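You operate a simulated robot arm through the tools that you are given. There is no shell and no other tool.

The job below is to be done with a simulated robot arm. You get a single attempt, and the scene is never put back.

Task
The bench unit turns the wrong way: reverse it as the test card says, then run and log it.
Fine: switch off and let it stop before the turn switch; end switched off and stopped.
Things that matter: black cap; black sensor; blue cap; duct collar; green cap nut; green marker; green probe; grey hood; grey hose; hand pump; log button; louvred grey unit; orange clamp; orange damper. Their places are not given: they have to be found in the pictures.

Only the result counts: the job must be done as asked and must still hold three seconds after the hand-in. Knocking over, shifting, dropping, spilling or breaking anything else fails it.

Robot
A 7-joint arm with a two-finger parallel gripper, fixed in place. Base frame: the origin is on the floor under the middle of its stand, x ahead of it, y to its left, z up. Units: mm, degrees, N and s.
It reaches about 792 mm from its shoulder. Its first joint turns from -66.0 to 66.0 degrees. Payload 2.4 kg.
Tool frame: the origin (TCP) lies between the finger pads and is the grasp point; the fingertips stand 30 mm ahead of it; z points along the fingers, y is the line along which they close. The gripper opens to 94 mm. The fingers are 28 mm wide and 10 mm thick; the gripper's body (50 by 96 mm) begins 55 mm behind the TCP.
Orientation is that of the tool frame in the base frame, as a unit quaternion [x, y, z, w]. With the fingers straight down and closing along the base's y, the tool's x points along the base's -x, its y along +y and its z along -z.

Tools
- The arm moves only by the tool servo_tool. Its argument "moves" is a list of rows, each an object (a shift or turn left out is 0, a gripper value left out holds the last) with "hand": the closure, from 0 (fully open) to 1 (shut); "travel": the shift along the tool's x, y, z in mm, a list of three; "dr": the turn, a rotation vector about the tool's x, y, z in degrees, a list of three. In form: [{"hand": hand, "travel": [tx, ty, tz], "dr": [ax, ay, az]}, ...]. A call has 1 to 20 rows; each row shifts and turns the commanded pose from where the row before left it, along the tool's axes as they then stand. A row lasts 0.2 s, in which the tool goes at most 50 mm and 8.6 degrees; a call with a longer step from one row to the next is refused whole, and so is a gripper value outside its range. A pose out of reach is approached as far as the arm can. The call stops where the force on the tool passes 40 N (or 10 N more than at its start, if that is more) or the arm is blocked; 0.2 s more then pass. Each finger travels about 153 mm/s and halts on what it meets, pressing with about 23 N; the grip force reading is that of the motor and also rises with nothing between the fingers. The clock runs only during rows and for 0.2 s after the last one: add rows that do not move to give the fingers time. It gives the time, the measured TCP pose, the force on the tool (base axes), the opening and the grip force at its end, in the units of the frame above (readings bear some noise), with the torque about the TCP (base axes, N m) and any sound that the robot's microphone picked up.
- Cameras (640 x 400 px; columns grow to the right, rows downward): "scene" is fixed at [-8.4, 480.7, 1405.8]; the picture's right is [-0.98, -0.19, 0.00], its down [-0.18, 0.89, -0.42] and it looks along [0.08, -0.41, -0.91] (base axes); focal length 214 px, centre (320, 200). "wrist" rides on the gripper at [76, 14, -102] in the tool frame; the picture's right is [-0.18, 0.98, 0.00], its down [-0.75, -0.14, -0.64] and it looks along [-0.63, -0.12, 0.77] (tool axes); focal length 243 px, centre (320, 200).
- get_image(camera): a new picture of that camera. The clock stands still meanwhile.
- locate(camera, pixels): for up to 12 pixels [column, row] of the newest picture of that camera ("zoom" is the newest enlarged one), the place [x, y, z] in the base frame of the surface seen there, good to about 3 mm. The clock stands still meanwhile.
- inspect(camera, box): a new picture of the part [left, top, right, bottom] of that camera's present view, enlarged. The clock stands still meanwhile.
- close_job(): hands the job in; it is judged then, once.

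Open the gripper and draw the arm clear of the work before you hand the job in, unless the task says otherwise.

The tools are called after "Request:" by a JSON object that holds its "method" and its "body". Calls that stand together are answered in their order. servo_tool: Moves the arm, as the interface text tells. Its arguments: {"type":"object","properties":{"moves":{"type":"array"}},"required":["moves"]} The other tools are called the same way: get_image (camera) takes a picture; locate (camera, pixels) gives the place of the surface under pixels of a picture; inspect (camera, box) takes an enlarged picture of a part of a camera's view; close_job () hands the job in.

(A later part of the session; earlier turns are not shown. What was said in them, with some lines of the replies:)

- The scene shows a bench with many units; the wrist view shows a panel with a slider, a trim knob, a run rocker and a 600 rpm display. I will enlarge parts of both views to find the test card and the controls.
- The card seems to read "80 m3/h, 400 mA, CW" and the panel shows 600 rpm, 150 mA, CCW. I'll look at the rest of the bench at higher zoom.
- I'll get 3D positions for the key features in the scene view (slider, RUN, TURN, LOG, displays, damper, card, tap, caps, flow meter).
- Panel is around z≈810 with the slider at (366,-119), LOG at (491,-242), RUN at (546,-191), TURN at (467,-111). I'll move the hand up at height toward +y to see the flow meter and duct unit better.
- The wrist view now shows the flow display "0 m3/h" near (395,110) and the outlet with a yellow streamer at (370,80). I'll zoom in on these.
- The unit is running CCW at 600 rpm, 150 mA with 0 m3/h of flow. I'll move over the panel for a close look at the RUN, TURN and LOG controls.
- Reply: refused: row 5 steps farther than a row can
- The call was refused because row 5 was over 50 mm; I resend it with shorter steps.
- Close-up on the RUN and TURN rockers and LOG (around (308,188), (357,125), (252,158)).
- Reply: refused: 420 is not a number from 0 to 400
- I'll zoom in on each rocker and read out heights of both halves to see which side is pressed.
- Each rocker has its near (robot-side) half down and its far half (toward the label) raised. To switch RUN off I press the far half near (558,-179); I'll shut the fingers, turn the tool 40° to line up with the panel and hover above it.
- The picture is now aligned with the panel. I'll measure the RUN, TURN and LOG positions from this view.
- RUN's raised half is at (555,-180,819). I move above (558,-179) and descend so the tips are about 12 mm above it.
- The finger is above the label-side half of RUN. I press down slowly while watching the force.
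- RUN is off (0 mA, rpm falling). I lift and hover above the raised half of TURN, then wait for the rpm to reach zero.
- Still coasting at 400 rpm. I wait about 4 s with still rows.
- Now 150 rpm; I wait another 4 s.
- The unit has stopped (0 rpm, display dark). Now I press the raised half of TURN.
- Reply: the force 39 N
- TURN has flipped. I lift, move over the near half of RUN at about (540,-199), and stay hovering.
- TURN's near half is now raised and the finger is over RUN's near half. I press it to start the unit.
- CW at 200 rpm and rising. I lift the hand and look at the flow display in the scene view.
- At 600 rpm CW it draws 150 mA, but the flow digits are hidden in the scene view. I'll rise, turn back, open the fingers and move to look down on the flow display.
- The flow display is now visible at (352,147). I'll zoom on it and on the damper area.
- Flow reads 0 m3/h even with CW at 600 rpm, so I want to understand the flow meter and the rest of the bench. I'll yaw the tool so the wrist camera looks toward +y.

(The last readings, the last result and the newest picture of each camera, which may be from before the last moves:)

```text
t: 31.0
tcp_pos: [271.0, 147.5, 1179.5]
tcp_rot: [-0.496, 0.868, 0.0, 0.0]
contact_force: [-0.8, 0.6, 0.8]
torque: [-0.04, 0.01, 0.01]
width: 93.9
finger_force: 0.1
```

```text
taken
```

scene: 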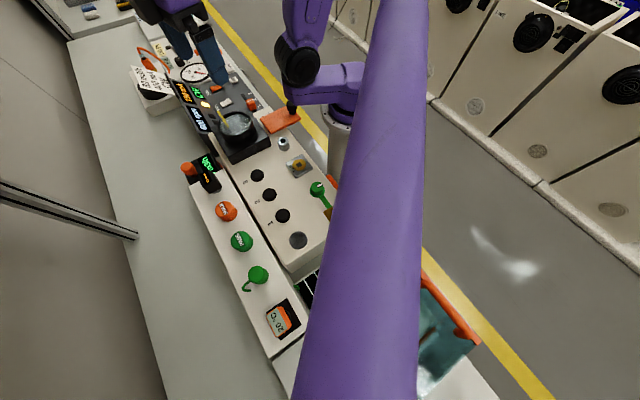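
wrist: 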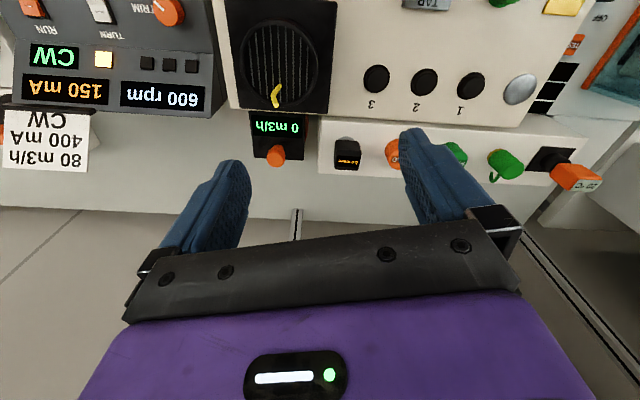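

This gives an overview of the bench. I'll zoom into parts of it.

Request:
{"method": "inspect", "body": {"camera": "wrist", "box": [200, 0, 420, 180]}}

Request:
{"method": "inspect", "body": {"camera": "wrist", "box": [400, 0, 640, 210]}}

Request:
{"method": "inspect", "body": {"camera": "wrist", "box": [0, 80, 110, 190]}}

Request:
{"method": "locate", "body": {"camera": "wrist", "pixels": [[278, 150], [300, 128], [255, 130], [305, 115], [255, 115], [275, 158], [348, 145], [375, 78], [520, 90], [45, 140], [340, 120], [230, 130]]}}

```text
2.22 times, centred on (310, 90) of wrist
```

zoom: 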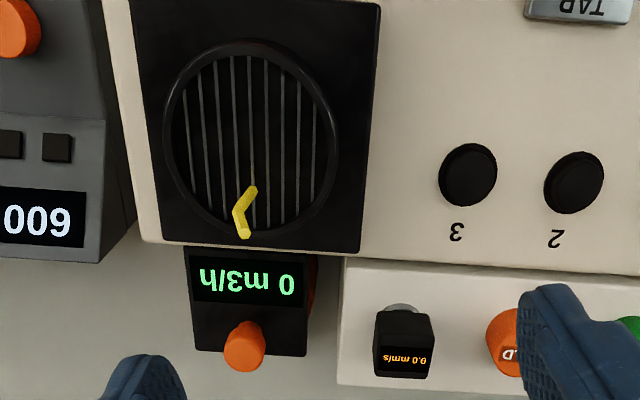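

```text
1.90 times, centred on (520, 105) of wrist
```

zoom: 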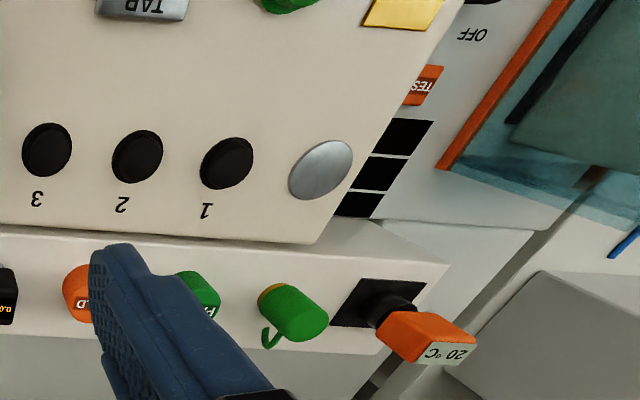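

```text
3.64 times, centred on (55, 135) of wrist
```

zoom: 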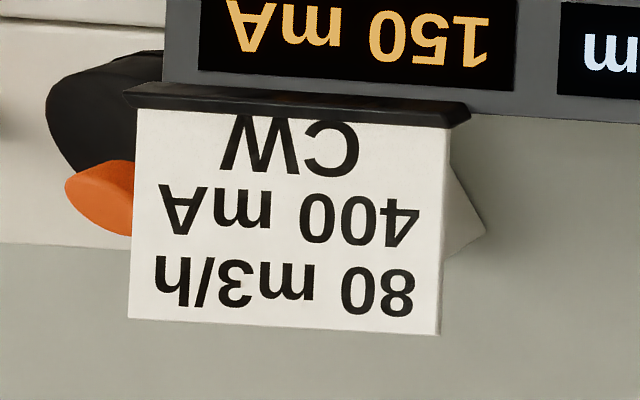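

```text
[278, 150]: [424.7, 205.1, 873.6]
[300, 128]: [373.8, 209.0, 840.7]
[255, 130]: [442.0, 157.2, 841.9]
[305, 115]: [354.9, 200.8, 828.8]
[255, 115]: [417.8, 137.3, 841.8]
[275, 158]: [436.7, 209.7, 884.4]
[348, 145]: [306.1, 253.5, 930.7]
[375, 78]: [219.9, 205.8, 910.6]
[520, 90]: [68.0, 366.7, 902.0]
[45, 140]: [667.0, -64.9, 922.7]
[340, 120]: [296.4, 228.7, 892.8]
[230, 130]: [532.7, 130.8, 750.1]
```

The card reads clearly "80 m3/h / 400 mA / CW"; the unit is now running CW at a steady 600 rpm. I'll shut the fingers, turn back to the panel's alignment and travel high above the LOG button at about (493,-244).

Request:
{"method": "servo_tool", "body": {"moves": [{"hand": 1, "dr": [0, 0, 8.3]}, {"dr": [0, 0, 8.3]}, {"dr": [0, 0, 8.3]}, {"dr": [0, 0, 8.3]}, {"dr": [0, 0, 8.3]}, {"dr": [0, 0, 8.3]}, {"dr": [0, 0, 8.3]}, {"dr": [0, 0, 8.3]}, {"dr": [0, 0, 8.3]}, {"dr": [0, 0, 8.3]}, {"dr": [0, 0, 8.3]}, {"dr": [0, 0, 8.4]}, {}]}}

Request:
{"method": "servo_tool", "body": {"moves": [{"travel": [-42.2, -15.5, 0]}, {"travel": [-42.2, -15.5, 0]}, {"travel": [-42.2, -15.5, 0]}, {"travel": [-42.2, -15.5, 0]}, {"travel": [-42.2, -15.5, 0]}, {"travel": [-42.2, -15.5, 0]}, {"travel": [-42.2, -15.5, 0]}, {"travel": [-42.2, -15.5, 0]}, {"travel": [-42.2, -15.5, 0]}, {"travel": [-42.2, -15.5, 0]}, {"travel": [0, 0, 42]}, {"travel": [0, 0, 42]}, {"travel": [0, 0, 42]}, {"travel": [0, 0, 42]}, {"travel": [0, 0, 42]}, {}]}}

Request:
{"method": "get_image", "body": {"camera": "wrist"}}

Request:
{"method": "get_image", "body": {"camera": "scene"}}

```text
t: 33.8
tcp_pos: [272.5, 149.1, 1180.0]
tcp_rot: [0.345, 0.938, 0.0, 0.0]
contact_force: [-0.4, 0.3, 0.3]
torque: [0.04, 0.04, 0.0]
width: 0.2
finger_force: 23.0
```

```text
t: 37.2
tcp_pos: [494.6, -241.5, 969.2]
tcp_rot: [0.345, 0.939, 0.0, 0.0]
contact_force: [0.0, 0.4, -0.1]
torque: [-0.01, -0.01, 0.02]
width: 0.2
finger_force: 23.3
```

```text
taken
```

wrist: 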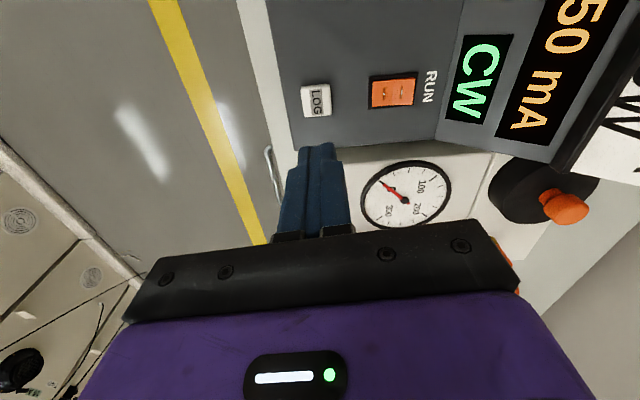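

```text
taken
```

scene: 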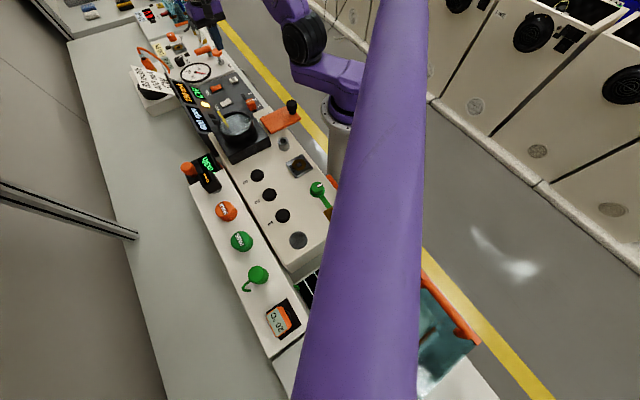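

LOG appears at (316,99) in the wrist view. I'll measure its corners to aim precisely.

Request:
{"method": "locate", "body": {"camera": "wrist", "pixels": [[316, 99], [305, 90], [327, 86], [308, 113], [330, 112], [316, 88], [318, 110]]}}

Request:
{"method": "inspect", "body": {"camera": "wrist", "box": [290, 70, 450, 170]}}

```text
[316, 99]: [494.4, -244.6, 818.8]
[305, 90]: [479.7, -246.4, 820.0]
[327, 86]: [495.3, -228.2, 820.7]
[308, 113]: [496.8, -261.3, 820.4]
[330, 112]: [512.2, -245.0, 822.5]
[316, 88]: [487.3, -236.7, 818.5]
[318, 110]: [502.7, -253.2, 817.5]
```

```text
4.00 times, centred on (370, 120) of wrist
```

zoom: 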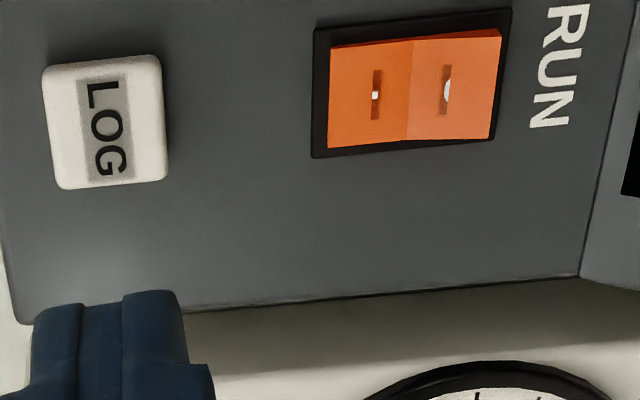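

LOG's centre is at about (495,-245,820). I align over it, descend and press gently.

Request:
{"method": "servo_tool", "body": {"moves": [{"travel": [-2.2, -2.2, 40]}, {"travel": [0, 0, 40]}, {"travel": [0, 0, 25]}, {}]}}

Request:
{"method": "inspect", "body": {"camera": "scene", "box": [165, 50, 285, 135]}}

Request:
{"method": "get_image", "body": {"camera": "wrist"}}

```text
t: 38.2
tcp_pos: [494.1, -244.5, 865.2]
tcp_rot: [0.344, 0.939, 0.0, 0.0]
contact_force: [0.7, -0.6, -0.6]
torque: [0.0, -0.04, -0.03]
width: 0.0
finger_force: 23.3
```

```text
4.71 times, centred on (225, 92) of scene
```

zoom: 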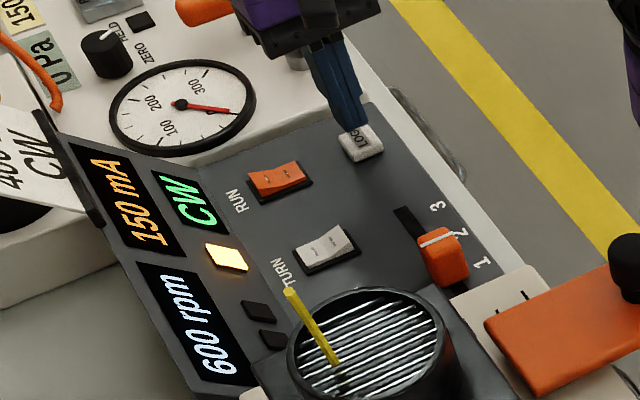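

```text
taken
```

wrist: 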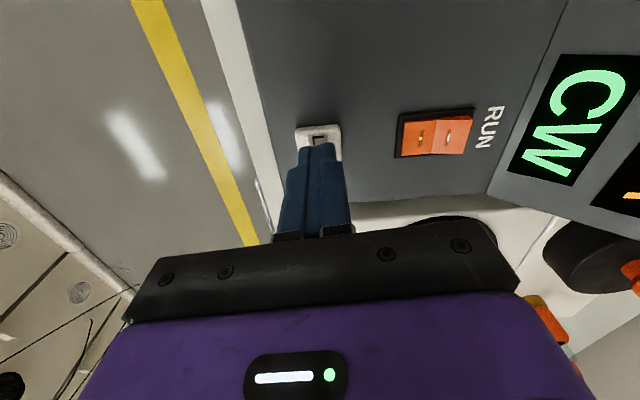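

The tips are centred over LOG, about 15 mm above. I press down in small steps, then release.

Request:
{"method": "servo_tool", "body": {"moves": [{"travel": [0, 0, 8]}, {"travel": [0, 0, 5]}, {"travel": [0, 0, 3]}, {"travel": [0, 0, 2]}, {"travel": [0, 0, 1]}, {}]}}

Request:
{"method": "inspect", "body": {"camera": "scene", "box": [165, 50, 285, 135]}}

```text
t: 39.6
tcp_pos: [494.3, -245.5, 844.5]
tcp_rot: [0.344, 0.939, 0.0, 0.0]
contact_force: [-2.8, 2.6, 10.9]
torque: [0.03, 0.12, 0.0]
width: 0.3
finger_force: 23.2
heard: click
```

```text
4.71 times, centred on (225, 92) of scene
```

zoom: 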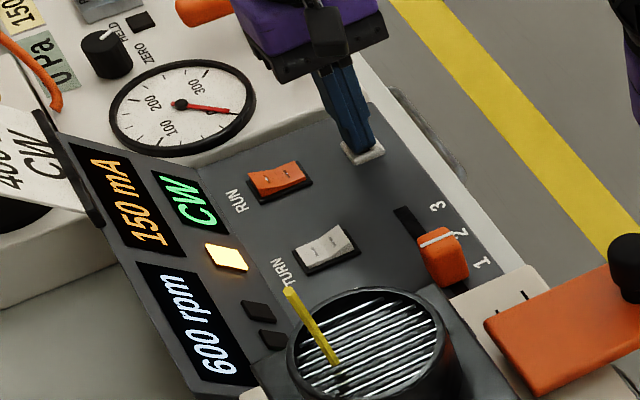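

A click was heard as LOG went down. I release the button and check the lamps and displays.

Request:
{"method": "servo_tool", "body": {"moves": [{"travel": [0, 0, -15]}, {"travel": [0, 0, -25]}, {"travel": [0, 0, -20]}, {}, {}]}}

Request:
{"method": "inspect", "body": {"camera": "scene", "box": [165, 50, 285, 135]}}

Request:
{"method": "get_image", "body": {"camera": "wrist"}}

```text
t: 40.8
tcp_pos: [492.6, -246.6, 905.1]
tcp_rot: [0.345, 0.939, 0.0, 0.0]
contact_force: [-0.5, -0.6, -0.4]
torque: [0.01, 0.03, 0.01]
width: 0.2
finger_force: 23.0
```

```text
4.71 times, centred on (225, 92) of scene
```

zoom: 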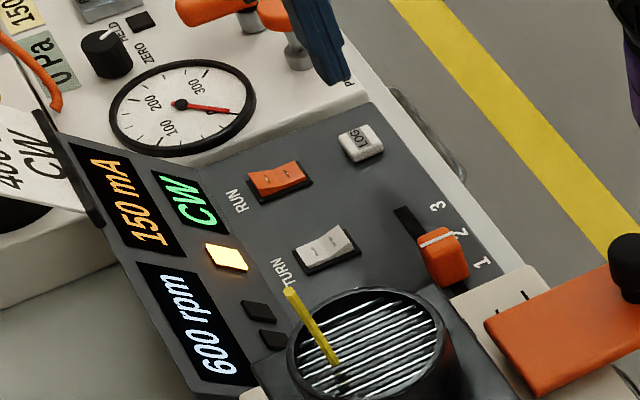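

```text
taken
```

wrist: 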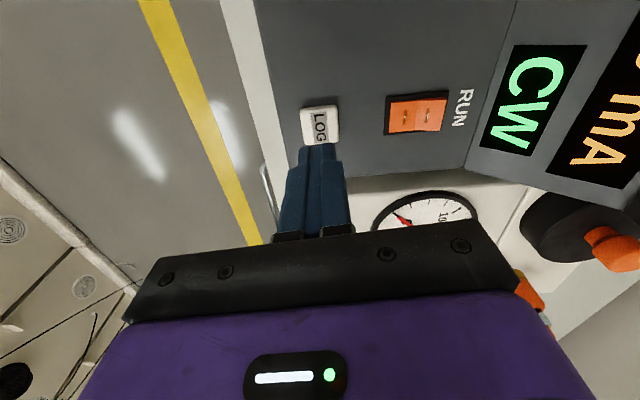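

No change in the visible lamps. I'll back off to see all four lamps on the display strip.

Request:
{"method": "servo_tool", "body": {"moves": [{"travel": [25, 20, -30]}, {"travel": [30, 20, -30]}, {"travel": [40, 20, 0]}, {"travel": [40, 10, 0]}, {}]}}

Request:
{"method": "get_image", "body": {"camera": "wrist"}}

```text
t: 42.0
tcp_pos: [435.7, -105.1, 964.1]
tcp_rot: [0.345, 0.939, 0.0, 0.0]
contact_force: [0.1, 0.5, 0.7]
torque: [-0.01, 0.01, 0.0]
width: 0.0
finger_force: 23.4
```

```text
taken
```

wrist: 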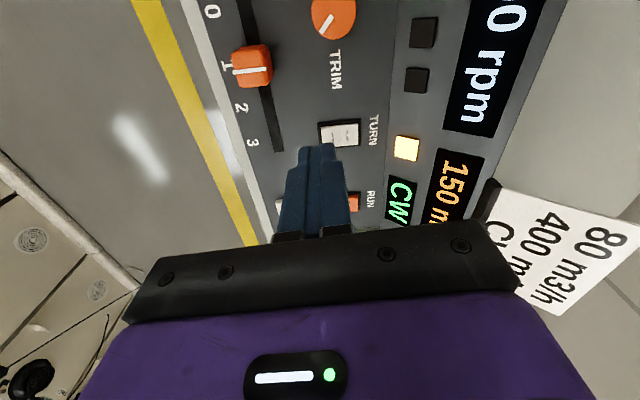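

The slider points at "1". I move a bit further back to see the remaining lamp.

Request:
{"method": "servo_tool", "body": {"moves": [{"travel": [35, 0, -20]}, {"travel": [35, 0, -20]}, {}]}}

Request:
{"method": "get_image", "body": {"camera": "wrist"}}

Request:
{"method": "inspect", "body": {"camera": "wrist", "box": [200, 0, 520, 200]}}

```text
t: 42.8
tcp_pos: [382.4, -62.0, 1006.7]
tcp_rot: [0.345, 0.938, 0.0, 0.0]
contact_force: [-0.8, -0.3, 0.1]
torque: [0.02, 0.01, -0.01]
width: 0.0
finger_force: 23.2
```

```text
taken
```

wrist: 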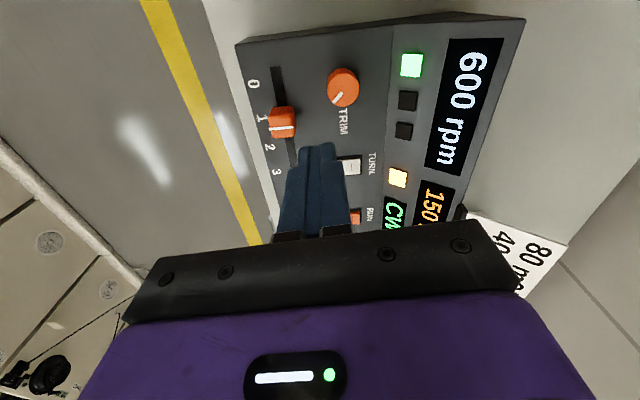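

```text
2.00 times, centred on (360, 100) of wrist
```

zoom: 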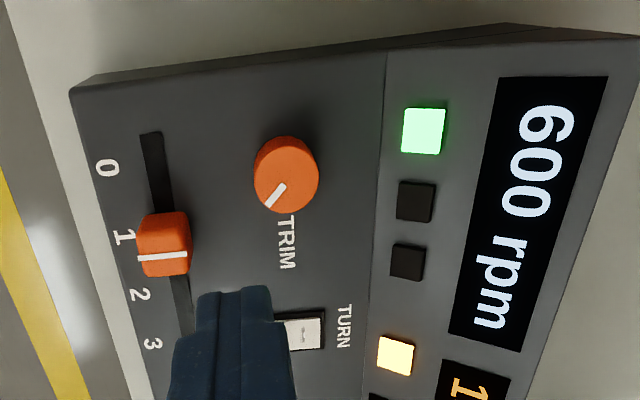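

The far lamp is now lit green (it was dark before the press), so the log was recorded. Now I switch RUN off again: hover over its raised label-side half at (558,-179).

Request:
{"method": "servo_tool", "body": {"moves": [{"travel": [-41.8, 4.8, 0]}, {"travel": [-41.8, 4.8, 0]}, {"travel": [-41.8, 4.8, 0]}, {"travel": [-41.8, 4.8, 0]}, {"travel": [-41.8, 4.8, 0]}, {"travel": [0, 0, 45]}, {"travel": [0, 0, 45]}, {"travel": [0, 0, 45]}, {}]}}

Request:
{"method": "get_image", "body": {"camera": "wrist"}}

Request:
{"method": "inspect", "body": {"camera": "scene", "box": [165, 50, 285, 135]}}

```text
t: 44.8
tcp_pos: [558.9, -176.4, 869.4]
tcp_rot: [0.345, 0.939, -0.001, 0.0]
contact_force: [1.1, -0.5, -0.6]
torque: [0.0, 0.04, -0.04]
width: 0.2
finger_force: 22.2
```

```text
taken
```

wrist: 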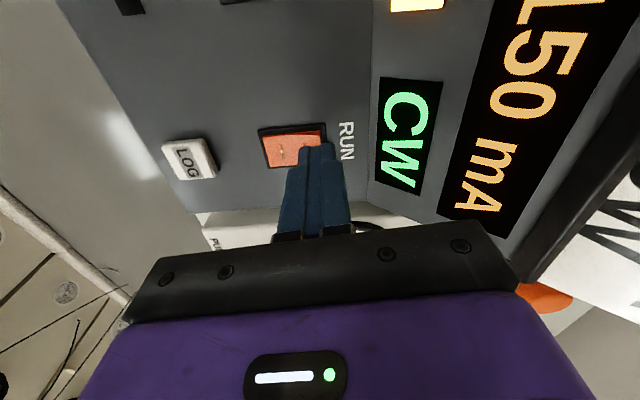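

```text
4.71 times, centred on (225, 92) of scene
```

zoom: 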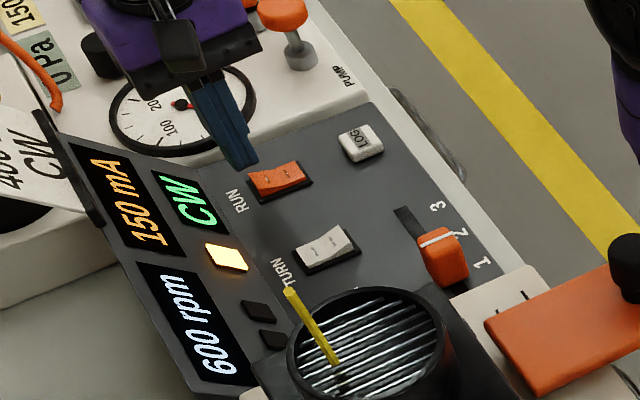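

The finger is over RUN's label-side half. I press it down to switch off.

Request:
{"method": "servo_tool", "body": {"moves": [{"travel": [0, -2.5, 8]}, {"travel": [0, 0, 6]}, {"travel": [0, 0, 4]}, {"travel": [0, 0, 3]}, {"travel": [0, 0, 1]}, {}]}}

Request:
{"method": "inspect", "body": {"camera": "scene", "box": [165, 50, 285, 135]}}

```text
t: 46.2
tcp_pos: [555.9, -179.7, 846.5]
tcp_rot: [0.344, 0.939, 0.0, 0.0]
contact_force: [0.0, 0.7, 6.0]
torque: [0.05, 0.07, -0.01]
width: 0.1
finger_force: 22.9
```

```text
4.71 times, centred on (225, 92) of scene
```

zoom: 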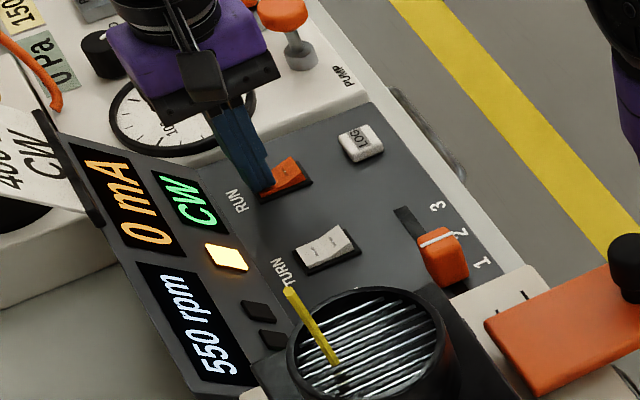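

RUN is off (0 mA, 550 rpm falling). I lift clear, back off with the gripper opening, and wait for it to coast to a stop.

Request:
{"method": "servo_tool", "body": {"moves": [{"travel": [0, 0, -20]}, {"travel": [0, 0, -40]}, {"travel": [30, 0, -35]}, {"hand": 0, "travel": [40, 0, -25]}, {"travel": [40, 0, -25]}, {"travel": [40, 0, -10]}, {}, {}, {}, {}, {}, {}, {}, {}, {}, {}, {}, {}, {}, {}]}}

Request:
{"method": "servo_tool", "body": {"moves": [{}, {}, {}, {}, {}, {}, {}, {}, {}, {}, {}, {}, {}, {}, {}, {}, {}, {}, {}, {}]}}

Request:
{"method": "inspect", "body": {"camera": "scene", "box": [165, 50, 285, 135]}}

Request:
{"method": "get_image", "body": {"camera": "wrist"}}

Request:
{"method": "get_image", "body": {"camera": "scene"}}

```text
t: 50.4
tcp_pos: [442.8, -81.5, 1002.9]
tcp_rot: [0.344, 0.939, 0.0, 0.0]
contact_force: [0.0, -0.5, 0.7]
torque: [0.0, 0.02, 0.0]
width: 94.3
finger_force: 0.1
```

```text
t: 54.6
tcp_pos: [443.0, -81.9, 1001.5]
tcp_rot: [0.345, 0.939, 0.0, 0.0]
contact_force: [-1.1, 0.7, 0.2]
torque: [-0.03, 0.0, -0.02]
width: 94.1
finger_force: 0.0
```

```text
4.71 times, centred on (225, 92) of scene
```

zoom: 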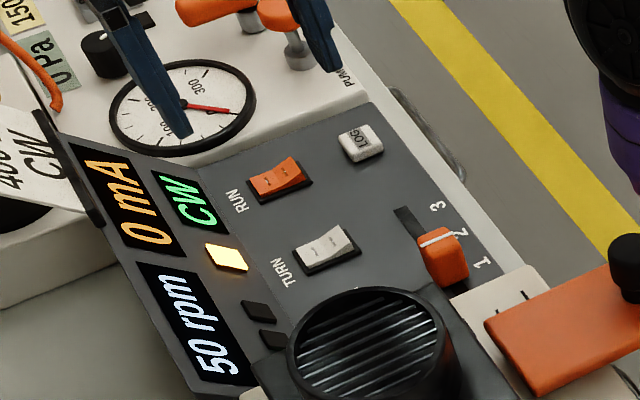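

```text
taken
```

wrist: 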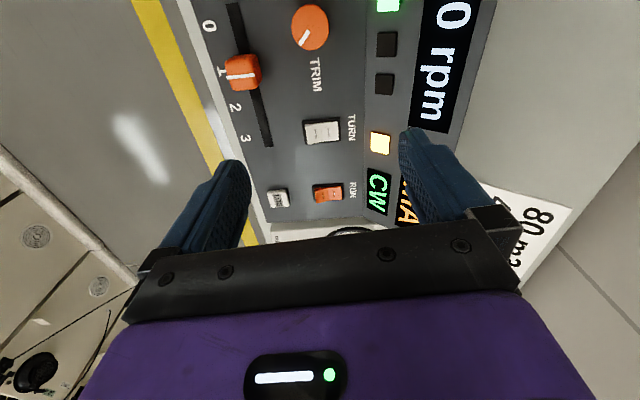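

```text
taken
```

scene: 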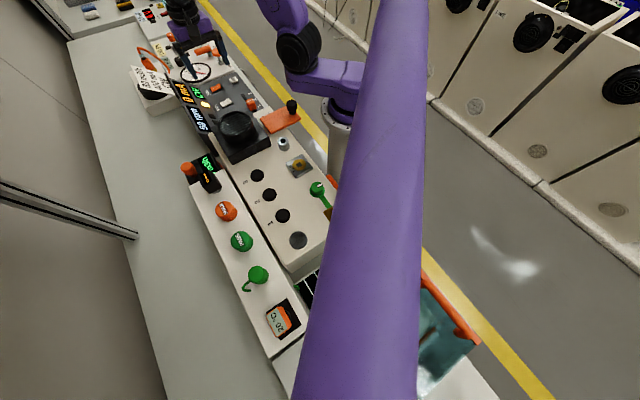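

Down to 50 rpm with the green log lamp still lit. I rise a little further and wait for a full stop.

Request:
{"method": "servo_tool", "body": {"moves": [{"travel": [0, 0, -30]}, {"travel": [0, 0, -30]}, {}, {}, {}, {}, {}, {}, {}, {}, {}, {}, {}, {}, {}, {}, {}, {}]}}

Request:
{"method": "inspect", "body": {"camera": "scene", "box": [165, 50, 285, 135]}}

Request:
{"method": "get_image", "body": {"camera": "wrist"}}

```text
t: 58.4
tcp_pos: [441.3, -81.4, 1061.0]
tcp_rot: [0.344, 0.939, 0.0, 0.0]
contact_force: [0.8, -0.1, 0.3]
torque: [-0.01, 0.03, -0.03]
width: 94.0
finger_force: 0.1
```

```text
4.71 times, centred on (225, 92) of scene
```

zoom: 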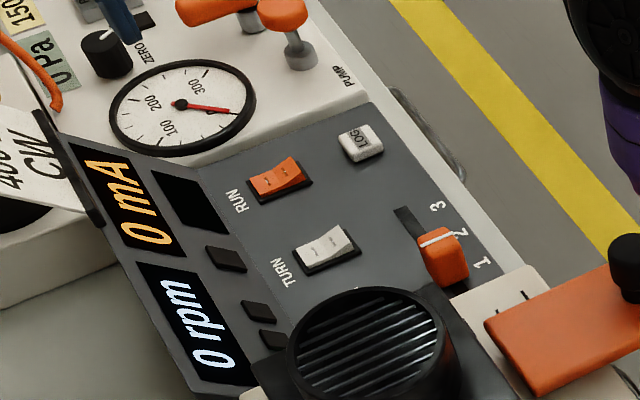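

```text
taken
```

wrist: 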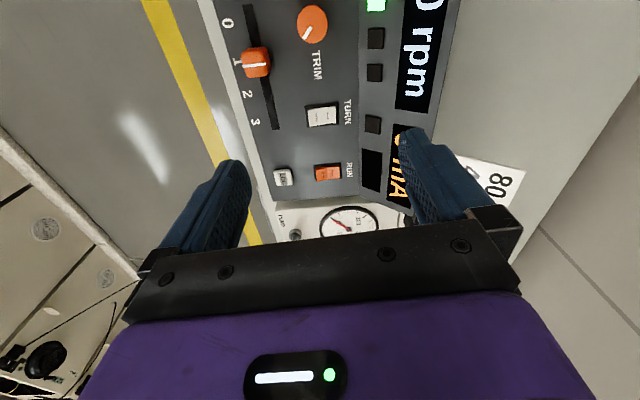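

The unit reads 0 rpm and 0 mA, RUN is off, TURN is at CW and the green log lamp is lit. The gripper is open and clear of the work, so I hand the job in.

Request:
{"method": "close_job", "body": {}}

```text
The job is handed in.
```

The bench unit now turns clockwise, as the test card says. It has been run and logged, and it is switched off and stopped. I have handed the job in and don't have the verdict.

- **Reversing:** I switched RUN off and waited until the display read 0 rpm before pressing the TURN switch.
- **Run and log:** It ran clockwise (CW on the display) at a steady 600 rpm and 150 mA. Pressing LOG gave a click, and a green lamp that had been dark came on.
- **End state:** RUN is off and the displays read 0 rpm and 0 mA. The green lamp is still lit, and the gripper is open and clear of the bench.

**Not matched to the card:** the card also lists 80 m3/h and 400 mA. I took your request to mean the direction only and left the speed slider, trim and damper as I found them. The log was therefore taken at 150 mA, and the flow meter read 0 m3/h when I checked it during the clockwise run. If the log had to be taken at 80 m3/h and 400 mA, this one does not meet that.
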